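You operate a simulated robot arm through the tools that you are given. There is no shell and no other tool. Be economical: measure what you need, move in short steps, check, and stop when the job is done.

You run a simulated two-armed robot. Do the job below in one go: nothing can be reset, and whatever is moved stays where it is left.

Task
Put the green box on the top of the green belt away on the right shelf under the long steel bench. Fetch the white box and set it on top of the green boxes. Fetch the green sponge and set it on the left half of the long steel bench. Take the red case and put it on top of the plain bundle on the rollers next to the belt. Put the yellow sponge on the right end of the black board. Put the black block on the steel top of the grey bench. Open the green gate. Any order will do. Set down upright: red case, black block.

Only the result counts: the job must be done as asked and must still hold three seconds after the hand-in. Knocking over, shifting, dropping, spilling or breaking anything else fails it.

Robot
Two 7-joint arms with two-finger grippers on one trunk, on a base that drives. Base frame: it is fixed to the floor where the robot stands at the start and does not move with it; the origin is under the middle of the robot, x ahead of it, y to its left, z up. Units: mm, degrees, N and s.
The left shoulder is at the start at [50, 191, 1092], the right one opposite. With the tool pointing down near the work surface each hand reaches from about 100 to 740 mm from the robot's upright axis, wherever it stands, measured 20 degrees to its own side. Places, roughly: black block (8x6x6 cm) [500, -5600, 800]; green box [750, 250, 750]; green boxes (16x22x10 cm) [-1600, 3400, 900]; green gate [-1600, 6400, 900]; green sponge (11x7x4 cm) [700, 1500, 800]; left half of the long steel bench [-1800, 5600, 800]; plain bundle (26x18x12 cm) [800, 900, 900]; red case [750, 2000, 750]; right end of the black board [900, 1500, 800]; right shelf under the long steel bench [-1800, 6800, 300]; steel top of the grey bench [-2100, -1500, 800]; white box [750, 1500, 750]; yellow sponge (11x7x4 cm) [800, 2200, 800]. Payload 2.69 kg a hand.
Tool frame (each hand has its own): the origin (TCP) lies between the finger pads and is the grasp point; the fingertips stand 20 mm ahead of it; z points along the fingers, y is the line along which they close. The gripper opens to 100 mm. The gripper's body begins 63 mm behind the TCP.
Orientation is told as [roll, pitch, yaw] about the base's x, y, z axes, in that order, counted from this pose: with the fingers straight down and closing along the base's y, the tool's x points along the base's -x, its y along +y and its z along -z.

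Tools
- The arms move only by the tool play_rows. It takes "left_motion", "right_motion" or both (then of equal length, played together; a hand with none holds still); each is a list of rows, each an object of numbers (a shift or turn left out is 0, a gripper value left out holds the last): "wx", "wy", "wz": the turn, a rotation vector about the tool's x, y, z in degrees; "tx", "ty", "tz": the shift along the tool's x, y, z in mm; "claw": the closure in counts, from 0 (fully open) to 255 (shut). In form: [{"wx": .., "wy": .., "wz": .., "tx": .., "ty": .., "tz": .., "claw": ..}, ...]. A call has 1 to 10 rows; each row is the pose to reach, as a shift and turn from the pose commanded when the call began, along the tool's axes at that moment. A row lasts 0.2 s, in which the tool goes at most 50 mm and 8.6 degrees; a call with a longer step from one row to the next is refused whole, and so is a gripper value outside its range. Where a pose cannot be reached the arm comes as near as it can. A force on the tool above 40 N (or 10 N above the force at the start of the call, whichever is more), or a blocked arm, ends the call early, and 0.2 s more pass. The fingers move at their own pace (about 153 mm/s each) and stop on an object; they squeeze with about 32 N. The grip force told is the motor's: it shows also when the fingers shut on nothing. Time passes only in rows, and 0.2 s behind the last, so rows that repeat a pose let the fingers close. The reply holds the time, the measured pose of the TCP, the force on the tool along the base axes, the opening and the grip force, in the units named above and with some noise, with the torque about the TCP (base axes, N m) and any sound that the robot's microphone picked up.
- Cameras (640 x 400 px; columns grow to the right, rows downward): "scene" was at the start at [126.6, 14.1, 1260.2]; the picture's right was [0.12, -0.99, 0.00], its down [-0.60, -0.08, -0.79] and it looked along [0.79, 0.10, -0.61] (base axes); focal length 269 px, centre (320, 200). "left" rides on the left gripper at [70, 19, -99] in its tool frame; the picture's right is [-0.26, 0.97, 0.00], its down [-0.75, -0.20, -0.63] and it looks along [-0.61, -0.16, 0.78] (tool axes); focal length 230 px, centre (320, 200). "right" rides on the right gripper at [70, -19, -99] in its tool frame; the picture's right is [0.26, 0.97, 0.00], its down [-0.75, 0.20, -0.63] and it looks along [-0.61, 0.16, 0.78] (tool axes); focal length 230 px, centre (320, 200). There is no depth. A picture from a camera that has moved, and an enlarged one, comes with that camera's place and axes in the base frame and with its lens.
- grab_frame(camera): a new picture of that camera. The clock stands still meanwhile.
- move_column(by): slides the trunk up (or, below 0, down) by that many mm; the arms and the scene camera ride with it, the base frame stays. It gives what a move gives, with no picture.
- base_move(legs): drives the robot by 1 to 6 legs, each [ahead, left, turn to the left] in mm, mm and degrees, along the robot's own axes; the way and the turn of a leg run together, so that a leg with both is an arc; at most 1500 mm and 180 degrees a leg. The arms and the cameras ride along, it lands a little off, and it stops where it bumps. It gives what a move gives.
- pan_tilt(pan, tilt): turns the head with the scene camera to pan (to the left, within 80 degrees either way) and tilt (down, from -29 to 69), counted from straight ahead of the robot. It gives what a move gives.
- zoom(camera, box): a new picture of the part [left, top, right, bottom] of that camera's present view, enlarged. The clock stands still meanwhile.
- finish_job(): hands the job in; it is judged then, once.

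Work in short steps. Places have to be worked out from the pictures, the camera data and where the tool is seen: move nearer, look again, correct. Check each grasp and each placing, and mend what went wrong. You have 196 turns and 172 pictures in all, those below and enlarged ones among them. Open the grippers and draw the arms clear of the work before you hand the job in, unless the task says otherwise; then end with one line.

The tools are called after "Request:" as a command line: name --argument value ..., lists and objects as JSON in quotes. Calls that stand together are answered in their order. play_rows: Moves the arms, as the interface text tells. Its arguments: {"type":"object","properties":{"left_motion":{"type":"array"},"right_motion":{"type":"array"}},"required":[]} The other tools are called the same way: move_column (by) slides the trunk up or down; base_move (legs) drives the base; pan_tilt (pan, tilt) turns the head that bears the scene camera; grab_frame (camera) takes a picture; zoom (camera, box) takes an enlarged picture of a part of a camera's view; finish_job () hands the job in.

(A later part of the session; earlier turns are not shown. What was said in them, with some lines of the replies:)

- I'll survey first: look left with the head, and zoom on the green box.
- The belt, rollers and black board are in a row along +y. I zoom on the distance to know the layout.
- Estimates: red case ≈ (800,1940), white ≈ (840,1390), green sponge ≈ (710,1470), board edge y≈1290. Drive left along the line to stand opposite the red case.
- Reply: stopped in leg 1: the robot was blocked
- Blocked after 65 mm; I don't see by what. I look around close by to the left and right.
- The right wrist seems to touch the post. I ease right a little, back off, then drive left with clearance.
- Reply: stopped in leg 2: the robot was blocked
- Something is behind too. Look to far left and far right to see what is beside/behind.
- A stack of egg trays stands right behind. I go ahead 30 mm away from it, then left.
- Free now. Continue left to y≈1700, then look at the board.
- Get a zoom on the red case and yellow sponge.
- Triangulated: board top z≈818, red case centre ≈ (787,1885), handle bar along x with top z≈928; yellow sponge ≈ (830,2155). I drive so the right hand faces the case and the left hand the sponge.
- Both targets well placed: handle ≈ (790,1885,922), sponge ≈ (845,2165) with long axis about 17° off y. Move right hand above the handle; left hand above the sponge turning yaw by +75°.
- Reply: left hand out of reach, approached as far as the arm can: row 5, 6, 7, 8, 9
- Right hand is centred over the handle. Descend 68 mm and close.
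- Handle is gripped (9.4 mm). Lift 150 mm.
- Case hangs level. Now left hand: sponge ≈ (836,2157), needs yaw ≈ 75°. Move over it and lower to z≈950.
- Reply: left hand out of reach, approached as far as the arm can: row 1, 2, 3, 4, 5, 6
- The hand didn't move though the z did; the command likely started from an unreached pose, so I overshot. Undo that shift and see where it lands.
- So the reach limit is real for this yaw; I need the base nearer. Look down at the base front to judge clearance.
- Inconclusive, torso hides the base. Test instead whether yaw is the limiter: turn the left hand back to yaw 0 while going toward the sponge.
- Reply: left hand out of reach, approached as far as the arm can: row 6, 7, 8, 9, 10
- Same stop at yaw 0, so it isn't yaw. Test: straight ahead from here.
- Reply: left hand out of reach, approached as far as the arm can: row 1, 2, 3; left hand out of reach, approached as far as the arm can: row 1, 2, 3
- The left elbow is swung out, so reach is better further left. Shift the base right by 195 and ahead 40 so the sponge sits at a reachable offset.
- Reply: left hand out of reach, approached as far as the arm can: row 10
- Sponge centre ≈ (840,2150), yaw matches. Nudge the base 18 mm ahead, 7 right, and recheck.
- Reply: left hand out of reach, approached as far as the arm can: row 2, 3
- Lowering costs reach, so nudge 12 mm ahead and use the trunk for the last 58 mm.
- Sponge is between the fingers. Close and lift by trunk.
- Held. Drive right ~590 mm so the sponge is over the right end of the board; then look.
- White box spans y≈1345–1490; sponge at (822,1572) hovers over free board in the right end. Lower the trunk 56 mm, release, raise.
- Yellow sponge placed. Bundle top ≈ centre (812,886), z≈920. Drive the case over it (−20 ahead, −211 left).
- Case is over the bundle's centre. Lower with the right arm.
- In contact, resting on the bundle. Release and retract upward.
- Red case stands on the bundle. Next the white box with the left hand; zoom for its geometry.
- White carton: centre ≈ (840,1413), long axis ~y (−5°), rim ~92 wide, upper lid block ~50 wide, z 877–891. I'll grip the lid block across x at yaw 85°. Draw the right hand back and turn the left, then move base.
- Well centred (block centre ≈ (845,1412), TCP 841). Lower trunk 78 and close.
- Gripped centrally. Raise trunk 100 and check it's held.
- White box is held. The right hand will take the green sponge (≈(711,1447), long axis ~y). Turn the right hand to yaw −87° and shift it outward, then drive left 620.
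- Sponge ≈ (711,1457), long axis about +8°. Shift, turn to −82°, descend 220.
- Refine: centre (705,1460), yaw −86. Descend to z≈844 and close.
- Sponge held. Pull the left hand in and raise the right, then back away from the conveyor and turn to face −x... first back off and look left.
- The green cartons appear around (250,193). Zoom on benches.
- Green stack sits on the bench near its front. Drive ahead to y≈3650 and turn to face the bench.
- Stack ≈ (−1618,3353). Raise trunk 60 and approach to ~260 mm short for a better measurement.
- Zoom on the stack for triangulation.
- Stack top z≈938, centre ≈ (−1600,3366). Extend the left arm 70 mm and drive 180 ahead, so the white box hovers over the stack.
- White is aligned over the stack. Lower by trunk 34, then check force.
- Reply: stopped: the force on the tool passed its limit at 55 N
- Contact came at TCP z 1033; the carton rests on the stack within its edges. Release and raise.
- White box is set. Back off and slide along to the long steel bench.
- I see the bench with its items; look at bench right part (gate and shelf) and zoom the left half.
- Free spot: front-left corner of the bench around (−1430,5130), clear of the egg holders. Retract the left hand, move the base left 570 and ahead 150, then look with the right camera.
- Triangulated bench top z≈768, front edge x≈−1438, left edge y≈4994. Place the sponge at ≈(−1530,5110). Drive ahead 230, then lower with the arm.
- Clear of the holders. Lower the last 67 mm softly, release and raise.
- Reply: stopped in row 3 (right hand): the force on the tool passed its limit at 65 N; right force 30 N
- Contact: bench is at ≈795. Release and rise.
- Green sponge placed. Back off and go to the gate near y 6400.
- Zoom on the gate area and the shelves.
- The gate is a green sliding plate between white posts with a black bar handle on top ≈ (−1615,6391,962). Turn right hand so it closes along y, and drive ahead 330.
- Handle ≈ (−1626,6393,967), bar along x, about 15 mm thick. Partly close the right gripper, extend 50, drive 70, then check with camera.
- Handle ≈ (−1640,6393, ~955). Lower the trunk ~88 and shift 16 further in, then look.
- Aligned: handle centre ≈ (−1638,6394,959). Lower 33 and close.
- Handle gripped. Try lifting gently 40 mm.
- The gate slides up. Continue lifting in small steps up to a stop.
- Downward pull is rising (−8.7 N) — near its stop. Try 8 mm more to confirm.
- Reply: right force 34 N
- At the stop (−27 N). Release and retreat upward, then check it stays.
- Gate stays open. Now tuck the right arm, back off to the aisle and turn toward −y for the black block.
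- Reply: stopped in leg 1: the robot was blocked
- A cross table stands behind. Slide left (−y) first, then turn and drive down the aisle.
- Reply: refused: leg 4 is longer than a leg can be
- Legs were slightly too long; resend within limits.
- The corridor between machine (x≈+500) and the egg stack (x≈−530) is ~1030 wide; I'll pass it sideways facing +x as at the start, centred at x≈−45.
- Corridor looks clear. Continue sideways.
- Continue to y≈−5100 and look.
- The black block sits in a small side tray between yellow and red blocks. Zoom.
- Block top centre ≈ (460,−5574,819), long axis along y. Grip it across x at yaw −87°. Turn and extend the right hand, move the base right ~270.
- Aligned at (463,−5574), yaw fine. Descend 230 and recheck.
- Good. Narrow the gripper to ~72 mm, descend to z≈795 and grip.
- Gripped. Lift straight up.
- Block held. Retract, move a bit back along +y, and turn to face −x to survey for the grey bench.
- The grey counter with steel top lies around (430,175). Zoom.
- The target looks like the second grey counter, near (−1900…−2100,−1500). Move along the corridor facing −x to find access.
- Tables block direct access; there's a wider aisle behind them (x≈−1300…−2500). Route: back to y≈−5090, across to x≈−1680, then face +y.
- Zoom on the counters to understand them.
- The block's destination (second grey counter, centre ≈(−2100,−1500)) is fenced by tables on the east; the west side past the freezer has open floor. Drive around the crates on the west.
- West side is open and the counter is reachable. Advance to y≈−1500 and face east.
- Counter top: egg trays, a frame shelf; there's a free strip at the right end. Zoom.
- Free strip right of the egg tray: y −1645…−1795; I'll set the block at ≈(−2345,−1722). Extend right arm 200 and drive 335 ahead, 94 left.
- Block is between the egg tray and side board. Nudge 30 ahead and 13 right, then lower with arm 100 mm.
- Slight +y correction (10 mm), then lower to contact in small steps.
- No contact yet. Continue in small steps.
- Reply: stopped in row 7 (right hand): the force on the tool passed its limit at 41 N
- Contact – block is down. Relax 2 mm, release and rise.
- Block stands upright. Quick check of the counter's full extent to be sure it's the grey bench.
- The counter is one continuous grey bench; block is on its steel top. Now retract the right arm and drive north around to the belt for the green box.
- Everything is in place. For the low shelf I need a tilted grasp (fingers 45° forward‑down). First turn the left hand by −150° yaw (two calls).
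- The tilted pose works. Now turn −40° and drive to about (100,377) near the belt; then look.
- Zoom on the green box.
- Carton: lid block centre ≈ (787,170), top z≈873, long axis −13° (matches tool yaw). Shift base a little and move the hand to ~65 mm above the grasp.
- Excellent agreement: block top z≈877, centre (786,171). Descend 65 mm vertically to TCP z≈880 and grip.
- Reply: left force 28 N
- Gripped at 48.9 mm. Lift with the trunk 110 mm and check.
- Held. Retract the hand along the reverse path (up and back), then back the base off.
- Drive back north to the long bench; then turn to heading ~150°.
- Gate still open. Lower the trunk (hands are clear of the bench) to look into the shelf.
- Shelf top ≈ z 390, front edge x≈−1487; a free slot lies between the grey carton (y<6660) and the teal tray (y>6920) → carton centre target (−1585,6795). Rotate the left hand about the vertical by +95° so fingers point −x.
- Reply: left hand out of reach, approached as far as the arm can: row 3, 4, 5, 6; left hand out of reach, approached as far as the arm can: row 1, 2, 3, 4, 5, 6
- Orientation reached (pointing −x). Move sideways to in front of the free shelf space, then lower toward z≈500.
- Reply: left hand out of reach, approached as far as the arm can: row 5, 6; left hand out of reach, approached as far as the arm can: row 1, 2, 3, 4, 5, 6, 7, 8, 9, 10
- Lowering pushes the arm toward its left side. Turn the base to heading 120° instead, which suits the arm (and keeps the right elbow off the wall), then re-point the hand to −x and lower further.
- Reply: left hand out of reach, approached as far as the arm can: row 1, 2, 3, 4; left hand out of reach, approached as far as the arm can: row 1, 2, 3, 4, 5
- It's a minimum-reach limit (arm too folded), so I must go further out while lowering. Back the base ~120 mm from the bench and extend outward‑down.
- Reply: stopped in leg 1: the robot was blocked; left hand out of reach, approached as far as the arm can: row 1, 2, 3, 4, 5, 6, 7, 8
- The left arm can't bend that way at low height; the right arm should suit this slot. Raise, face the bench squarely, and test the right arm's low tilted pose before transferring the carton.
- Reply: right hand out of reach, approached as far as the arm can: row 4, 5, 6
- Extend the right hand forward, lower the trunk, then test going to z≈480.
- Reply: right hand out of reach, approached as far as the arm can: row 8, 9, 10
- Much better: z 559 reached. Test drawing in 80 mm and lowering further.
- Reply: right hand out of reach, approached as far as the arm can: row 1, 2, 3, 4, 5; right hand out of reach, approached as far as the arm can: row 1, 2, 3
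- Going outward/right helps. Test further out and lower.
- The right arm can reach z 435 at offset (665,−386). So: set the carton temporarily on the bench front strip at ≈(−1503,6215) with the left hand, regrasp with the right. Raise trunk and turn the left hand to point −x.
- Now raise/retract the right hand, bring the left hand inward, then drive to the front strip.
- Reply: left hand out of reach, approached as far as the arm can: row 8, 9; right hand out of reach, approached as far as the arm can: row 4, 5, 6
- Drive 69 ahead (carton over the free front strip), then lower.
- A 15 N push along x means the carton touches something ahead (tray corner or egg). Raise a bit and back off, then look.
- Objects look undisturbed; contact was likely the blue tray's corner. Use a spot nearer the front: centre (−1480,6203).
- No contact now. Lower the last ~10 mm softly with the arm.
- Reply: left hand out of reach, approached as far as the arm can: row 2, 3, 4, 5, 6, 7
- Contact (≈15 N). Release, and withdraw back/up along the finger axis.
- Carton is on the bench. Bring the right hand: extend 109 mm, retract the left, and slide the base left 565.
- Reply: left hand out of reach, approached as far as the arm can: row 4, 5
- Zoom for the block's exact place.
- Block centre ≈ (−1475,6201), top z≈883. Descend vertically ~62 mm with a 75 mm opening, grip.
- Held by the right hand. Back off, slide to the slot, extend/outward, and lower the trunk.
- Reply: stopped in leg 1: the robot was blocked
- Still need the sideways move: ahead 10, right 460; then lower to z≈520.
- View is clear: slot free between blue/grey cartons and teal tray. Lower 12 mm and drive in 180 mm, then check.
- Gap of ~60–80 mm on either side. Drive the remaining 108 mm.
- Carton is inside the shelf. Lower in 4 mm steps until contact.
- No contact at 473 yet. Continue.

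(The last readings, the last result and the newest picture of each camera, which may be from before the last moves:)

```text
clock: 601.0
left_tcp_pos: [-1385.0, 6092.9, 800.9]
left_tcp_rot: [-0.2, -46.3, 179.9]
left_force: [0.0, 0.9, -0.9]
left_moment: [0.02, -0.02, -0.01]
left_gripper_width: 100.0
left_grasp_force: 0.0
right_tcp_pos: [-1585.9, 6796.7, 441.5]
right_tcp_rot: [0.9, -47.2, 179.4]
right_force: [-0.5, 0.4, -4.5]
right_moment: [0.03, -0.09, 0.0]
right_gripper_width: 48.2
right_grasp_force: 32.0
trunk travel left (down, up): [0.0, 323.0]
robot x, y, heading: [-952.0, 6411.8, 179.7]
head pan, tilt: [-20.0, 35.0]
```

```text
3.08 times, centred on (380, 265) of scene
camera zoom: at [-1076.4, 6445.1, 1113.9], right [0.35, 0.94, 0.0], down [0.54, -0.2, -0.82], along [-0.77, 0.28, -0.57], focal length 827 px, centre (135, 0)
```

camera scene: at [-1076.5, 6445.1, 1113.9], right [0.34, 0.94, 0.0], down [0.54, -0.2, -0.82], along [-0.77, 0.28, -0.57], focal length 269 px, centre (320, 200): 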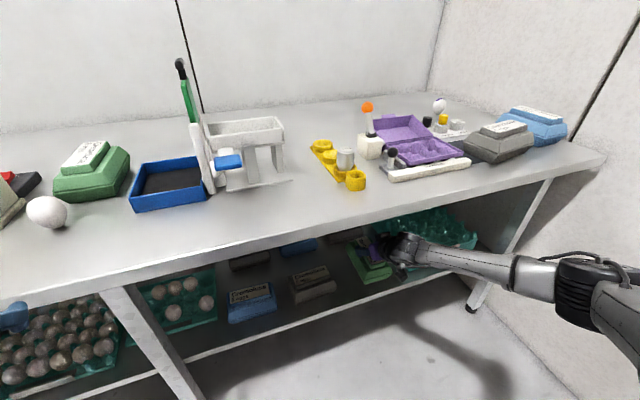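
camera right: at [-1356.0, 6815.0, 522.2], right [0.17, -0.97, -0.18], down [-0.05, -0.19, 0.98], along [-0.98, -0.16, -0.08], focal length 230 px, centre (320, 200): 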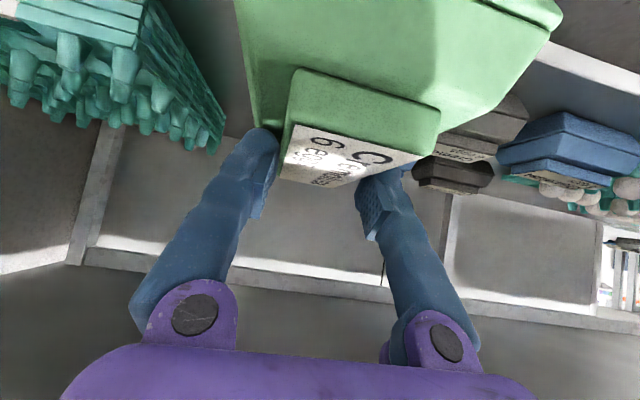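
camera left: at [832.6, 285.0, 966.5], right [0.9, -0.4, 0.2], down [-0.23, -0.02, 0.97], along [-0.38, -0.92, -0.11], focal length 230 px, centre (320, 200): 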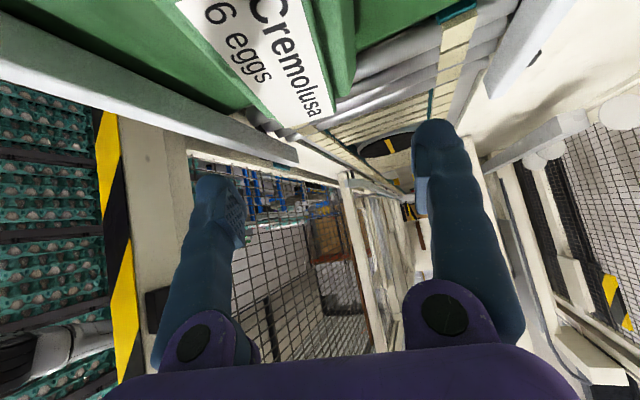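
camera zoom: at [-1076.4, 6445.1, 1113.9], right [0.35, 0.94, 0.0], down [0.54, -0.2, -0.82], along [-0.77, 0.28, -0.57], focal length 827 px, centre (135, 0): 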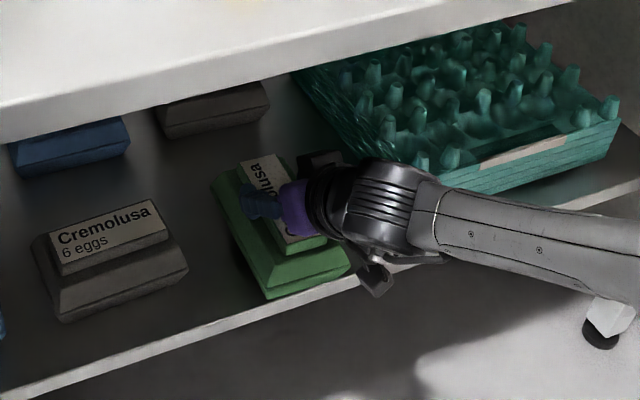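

Shelf is lower (~335) with front edge ≈ x −1540, so go ~55 mm deeper. First raise the left hand clear of the bench edge.

Request:
play_rows --left_motion '[{"tz": -25, "tx": -26}, {"tz": -50, "tx": -52}, {"tz": -75, "tx": -78}, {"tz": -95, "tx": -100}, {"tz": -95, "tx": -100}]'

Request:
base_move --legs '[[55, 0, 0]]'

Request:
play_rows --right_motion '[{"tz": 2, "tx": 2.2}, {"tz": 4, "tx": 4.4}, {"tz": 6, "tx": 6.6}, {"tz": 8, "tx": 8.8}, {"tz": 10, "tx": 11}, {"tz": 12, "tx": 13.2}, {"tz": 14, "tx": 15.4}, {"tz": 16, "tx": 17.6}]'

```text
clock: 602.2
left_tcp_pos: [-1385.2, 6092.1, 940.1]
left_tcp_rot: [-0.1, -46.3, 179.9]
left_force: [0.6, 0.0, -0.3]
left_moment: [-0.03, -0.01, 0.0]
left_gripper_width: 99.9
left_grasp_force: 0.2
right_tcp_pos: [-1586.0, 6796.1, 440.9]
right_tcp_rot: [0.9, -47.1, 179.2]
right_force: [0.8, 0.1, -3.7]
right_moment: [-0.01, 0.0, -0.02]
right_gripper_width: 48.2
right_grasp_force: 31.8
trunk travel left (down, up): [0.0, 323.0]
robot x, y, heading: [-952.7, 6412.5, 179.9]
head pan, tilt: [-20.0, 35.0]
```

```text
clock: 603.2
left_tcp_pos: [-1441.4, 6093.7, 940.3]
left_tcp_rot: [-0.2, -46.3, 179.9]
left_force: [0.6, 0.2, 0.0]
left_moment: [-0.03, 0.0, 0.02]
left_gripper_width: 99.9
left_grasp_force: 0.1
right_tcp_pos: [-1640.4, 6797.3, 440.7]
right_tcp_rot: [0.8, -47.0, 179.3]
right_force: [-0.2, -0.5, -3.6]
right_moment: [0.02, -0.02, 0.02]
right_gripper_width: 48.3
right_grasp_force: 31.8
trunk travel left (down, up): [0.0, 323.0]
robot x, y, heading: [-1007.2, 6412.5, 179.6]
head pan, tilt: [-20.0, 35.0]
```

```text
clock: 605.0
left_tcp_pos: [-1439.9, 6093.7, 941.4]
left_tcp_rot: [-0.2, -46.3, 180.0]
left_force: [0.1, -0.3, -0.4]
left_moment: [-0.02, -0.05, -0.02]
left_gripper_width: 99.7
left_grasp_force: 0.1
right_tcp_pos: [-1640.5, 6796.7, 417.6]
right_tcp_rot: [0.9, -47.2, 179.4]
right_force: [0.9, -0.1, -4.4]
right_moment: [-0.02, -0.04, -0.01]
right_gripper_width: 48.3
right_grasp_force: 31.5
trunk travel left (down, up): [0.0, 323.0]
robot x, y, heading: [-1010.0, 6411.1, 179.9]
head pan, tilt: [-20.0, 35.0]
```

Still free at 417. Check the picture, then continue lowering.

Request:
play_rows --right_motion '[{"tz": 2, "tx": 2.2}, {"tz": 4, "tx": 4.4}, {"tz": 6, "tx": 6.6}, {"tz": 8, "tx": 8.8}, {"tz": 10, "tx": 11}, {"tz": 12, "tx": 13.2}, {"tz": 14, "tx": 15.4}, {"tz": 16, "tx": 17.6}]'

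Request:
zoom --camera "scene" --box '[280, 200, 480, 330]'

```text
clock: 606.6
left_tcp_pos: [-1439.1, 6091.6, 941.1]
left_tcp_rot: [-0.3, -46.4, 180.0]
left_force: [0.0, 0.0, -0.3]
left_moment: [0.0, -0.04, 0.0]
left_gripper_width: 100.1
left_grasp_force: 0.1
right_tcp_pos: [-1645.3, 6797.2, 406.0]
right_tcp_rot: [0.9, -48.0, 179.2]
right_force: [0.6, 0.6, 15.4]
right_moment: [0.34, -0.21, 0.04]
right_gripper_width: 48.8
right_grasp_force: 31.9
trunk travel left (down, up): [0.0, 323.0]
robot x, y, heading: [-1004.3, 6412.6, 179.8]
head pan, tilt: [-20.0, 35.0]
stopped in row 7 (right hand): the force on the tool passed its limit at 42 N (the readings are from after the stop); the commanded pose is now the measured one
```

```text
3.08 times, centred on (380, 265) of scene
camera zoom: at [-1129.8, 6444.3, 1113.9], right [0.35, 0.94, 0.0], down [0.54, -0.2, -0.82], along [-0.77, 0.28, -0.57], focal length 827 px, centre (135, 0)
```

zoom: 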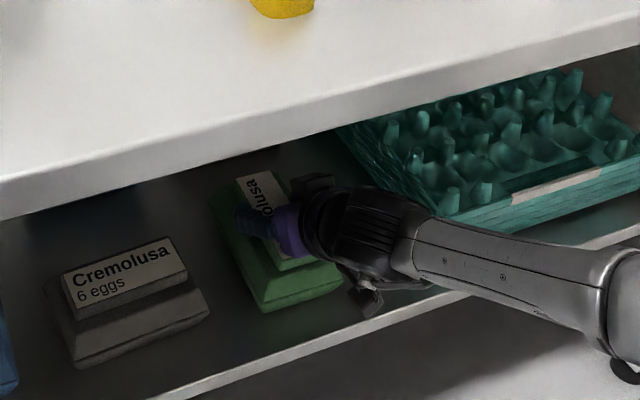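

Contact on the shelf (≈318), fully inside. Release, raise 30 mm, then back out by the base.

Request:
play_rows --right_motion '[{"tz": -1, "tx": -1}, {"tz": -1, "tx": -1, "claw": 60}, {"tz": -1, "tx": -1, "claw": 30}, {"tz": -1, "tx": -1, "claw": 30}, {"tz": -8, "tx": -9, "claw": 30}, {"tz": -16, "tx": -17, "claw": 30}, {"tz": -24, "tx": -26, "claw": 30}, {"tz": -30, "tx": -33, "claw": 30}]'

Request:
base_move --legs '[[-320, 0, 0]]'

Request:
grab_frame --camera "scene"

Request:
grab_frame --camera "right"

```text
clock: 608.4
left_tcp_pos: [-1440.2, 6092.4, 940.7]
left_tcp_rot: [-0.3, -46.4, 179.8]
left_force: [0.5, 0.5, 1.0]
left_moment: [-0.02, 0.02, 0.02]
left_gripper_width: 99.9
left_grasp_force: 0.0
right_tcp_pos: [-1642.8, 6798.2, 446.7]
right_tcp_rot: [1.0, -47.6, 179.3]
right_force: [-0.3, 0.4, -0.8]
right_moment: [0.03, 0.02, 0.0]
right_gripper_width: 88.2
right_grasp_force: 0.0
trunk travel left (down, up): [0.0, 323.0]
robot x, y, heading: [-1009.6, 6408.3, 179.9]
head pan, tilt: [-20.0, 35.0]
```

```text
clock: 610.5
left_tcp_pos: [-1120.5, 6091.9, 940.2]
left_tcp_rot: [-0.1, -46.4, 179.7]
left_force: [-0.8, -0.4, -0.1]
left_moment: [0.0, -0.02, 0.0]
left_gripper_width: 100.1
left_grasp_force: 0.1
right_tcp_pos: [-1322.6, 6797.8, 446.6]
right_tcp_rot: [1.0, -47.7, 179.0]
right_force: [0.9, 0.1, 0.1]
right_moment: [-0.02, 0.0, 0.04]
right_gripper_width: 88.2
right_grasp_force: 0.0
trunk travel left (down, up): [0.0, 323.0]
robot x, y, heading: [-686.4, 6405.1, 179.6]
head pan, tilt: [-20.0, 35.0]
```

```text
15 pictures are left
camera scene: at [-810.7, 6443.9, 1114.0], right [0.35, 0.94, 0.0], down [0.54, -0.2, -0.82], along [-0.77, 0.29, -0.57], focal length 269 px, centre (320, 200)
```

scene: 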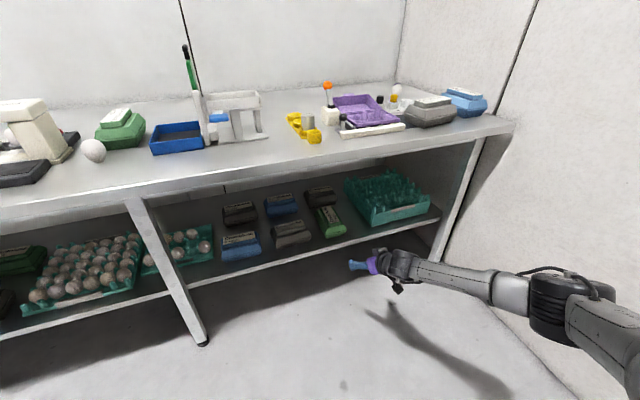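

```text
14 pictures are left
camera right: at [-1201.7, 6816.5, 462.4], right [0.17, -0.97, -0.18], down [-0.04, -0.19, 0.98], along [-0.98, -0.16, -0.07], focal length 230 px, centre (320, 200)
```

right: 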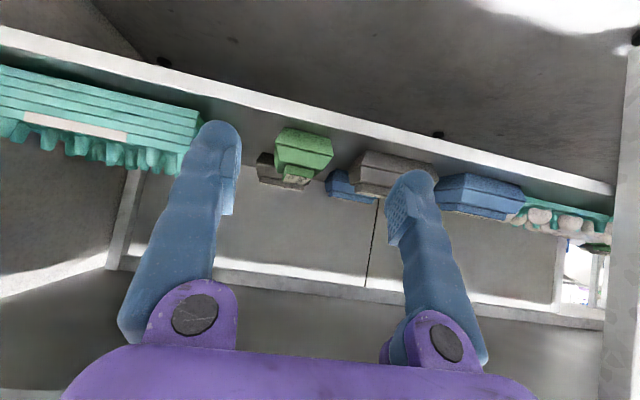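

Green box stands on the right shelf; gate still open, nothing else moved. Open the right gripper fully and raise the arms clear.

Request:
play_rows --right_motion '[{"claw": 0}, {"claw": 0}]' --left_motion '[{"claw": 0}, {"claw": 0}]'

Request:
move_column --by 250

Request:
grab_frame --camera "scene"

```text
clock: 611.1
left_tcp_pos: [-1121.1, 6092.2, 940.8]
left_tcp_rot: [-0.1, -46.4, 179.7]
left_force: [-0.3, -0.2, 0.3]
left_moment: [-0.02, -0.02, -0.02]
left_gripper_width: 99.9
left_grasp_force: 0.1
right_tcp_pos: [-1322.2, 6798.7, 446.9]
right_tcp_rot: [1.0, -47.7, 179.2]
right_force: [-0.1, 0.4, 0.5]
right_moment: [-0.01, -0.01, -0.01]
right_gripper_width: 99.9
right_grasp_force: 0.0
trunk travel left (down, up): [0.0, 323.0]
robot x, y, heading: [-688.1, 6411.8, 179.5]
head pan, tilt: [-20.0, 35.0]
```

```text
clock: 613.7
left_tcp_pos: [-1121.1, 6092.0, 1189.4]
left_tcp_rot: [-0.2, -46.3, 179.7]
left_force: [1.9, -0.5, 0.3]
left_moment: [0.01, 0.02, -0.01]
left_gripper_width: 99.9
left_grasp_force: 0.1
right_tcp_pos: [-1321.3, 6798.6, 697.4]
right_tcp_rot: [1.0, -47.7, 179.2]
right_force: [1.3, -0.4, -0.3]
right_moment: [0.02, 0.03, -0.03]
right_gripper_width: 99.8
right_grasp_force: 0.1
trunk travel left (down, up): [-250.0, 73.0]
robot x, y, heading: [-691.6, 6409.1, 179.7]
head pan, tilt: [-20.0, 35.0]
```

```text
13 pictures are left
camera scene: at [-810.8, 6443.9, 1363.9], right [0.35, 0.94, 0.0], down [0.54, -0.2, -0.82], along [-0.77, 0.29, -0.57], focal length 269 px, centre (320, 200)
```

scene: 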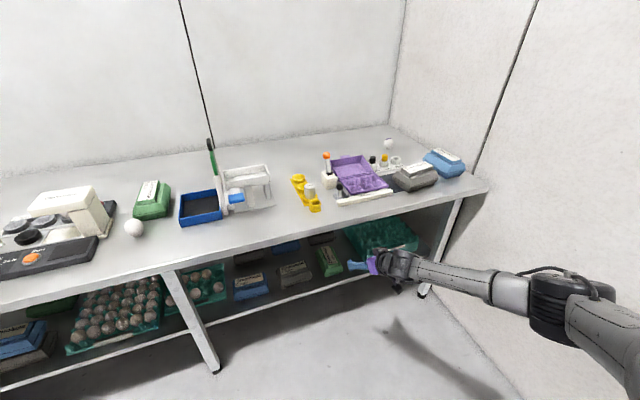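

All seven jobs are placed and the arms are clear, so I hand the job in.

Request:
finish_job

```text
The job is handed in.
```

I finished all seven parts of the job and handed it in; I have no verdict back, and most placings were last checked by camera when I made them.
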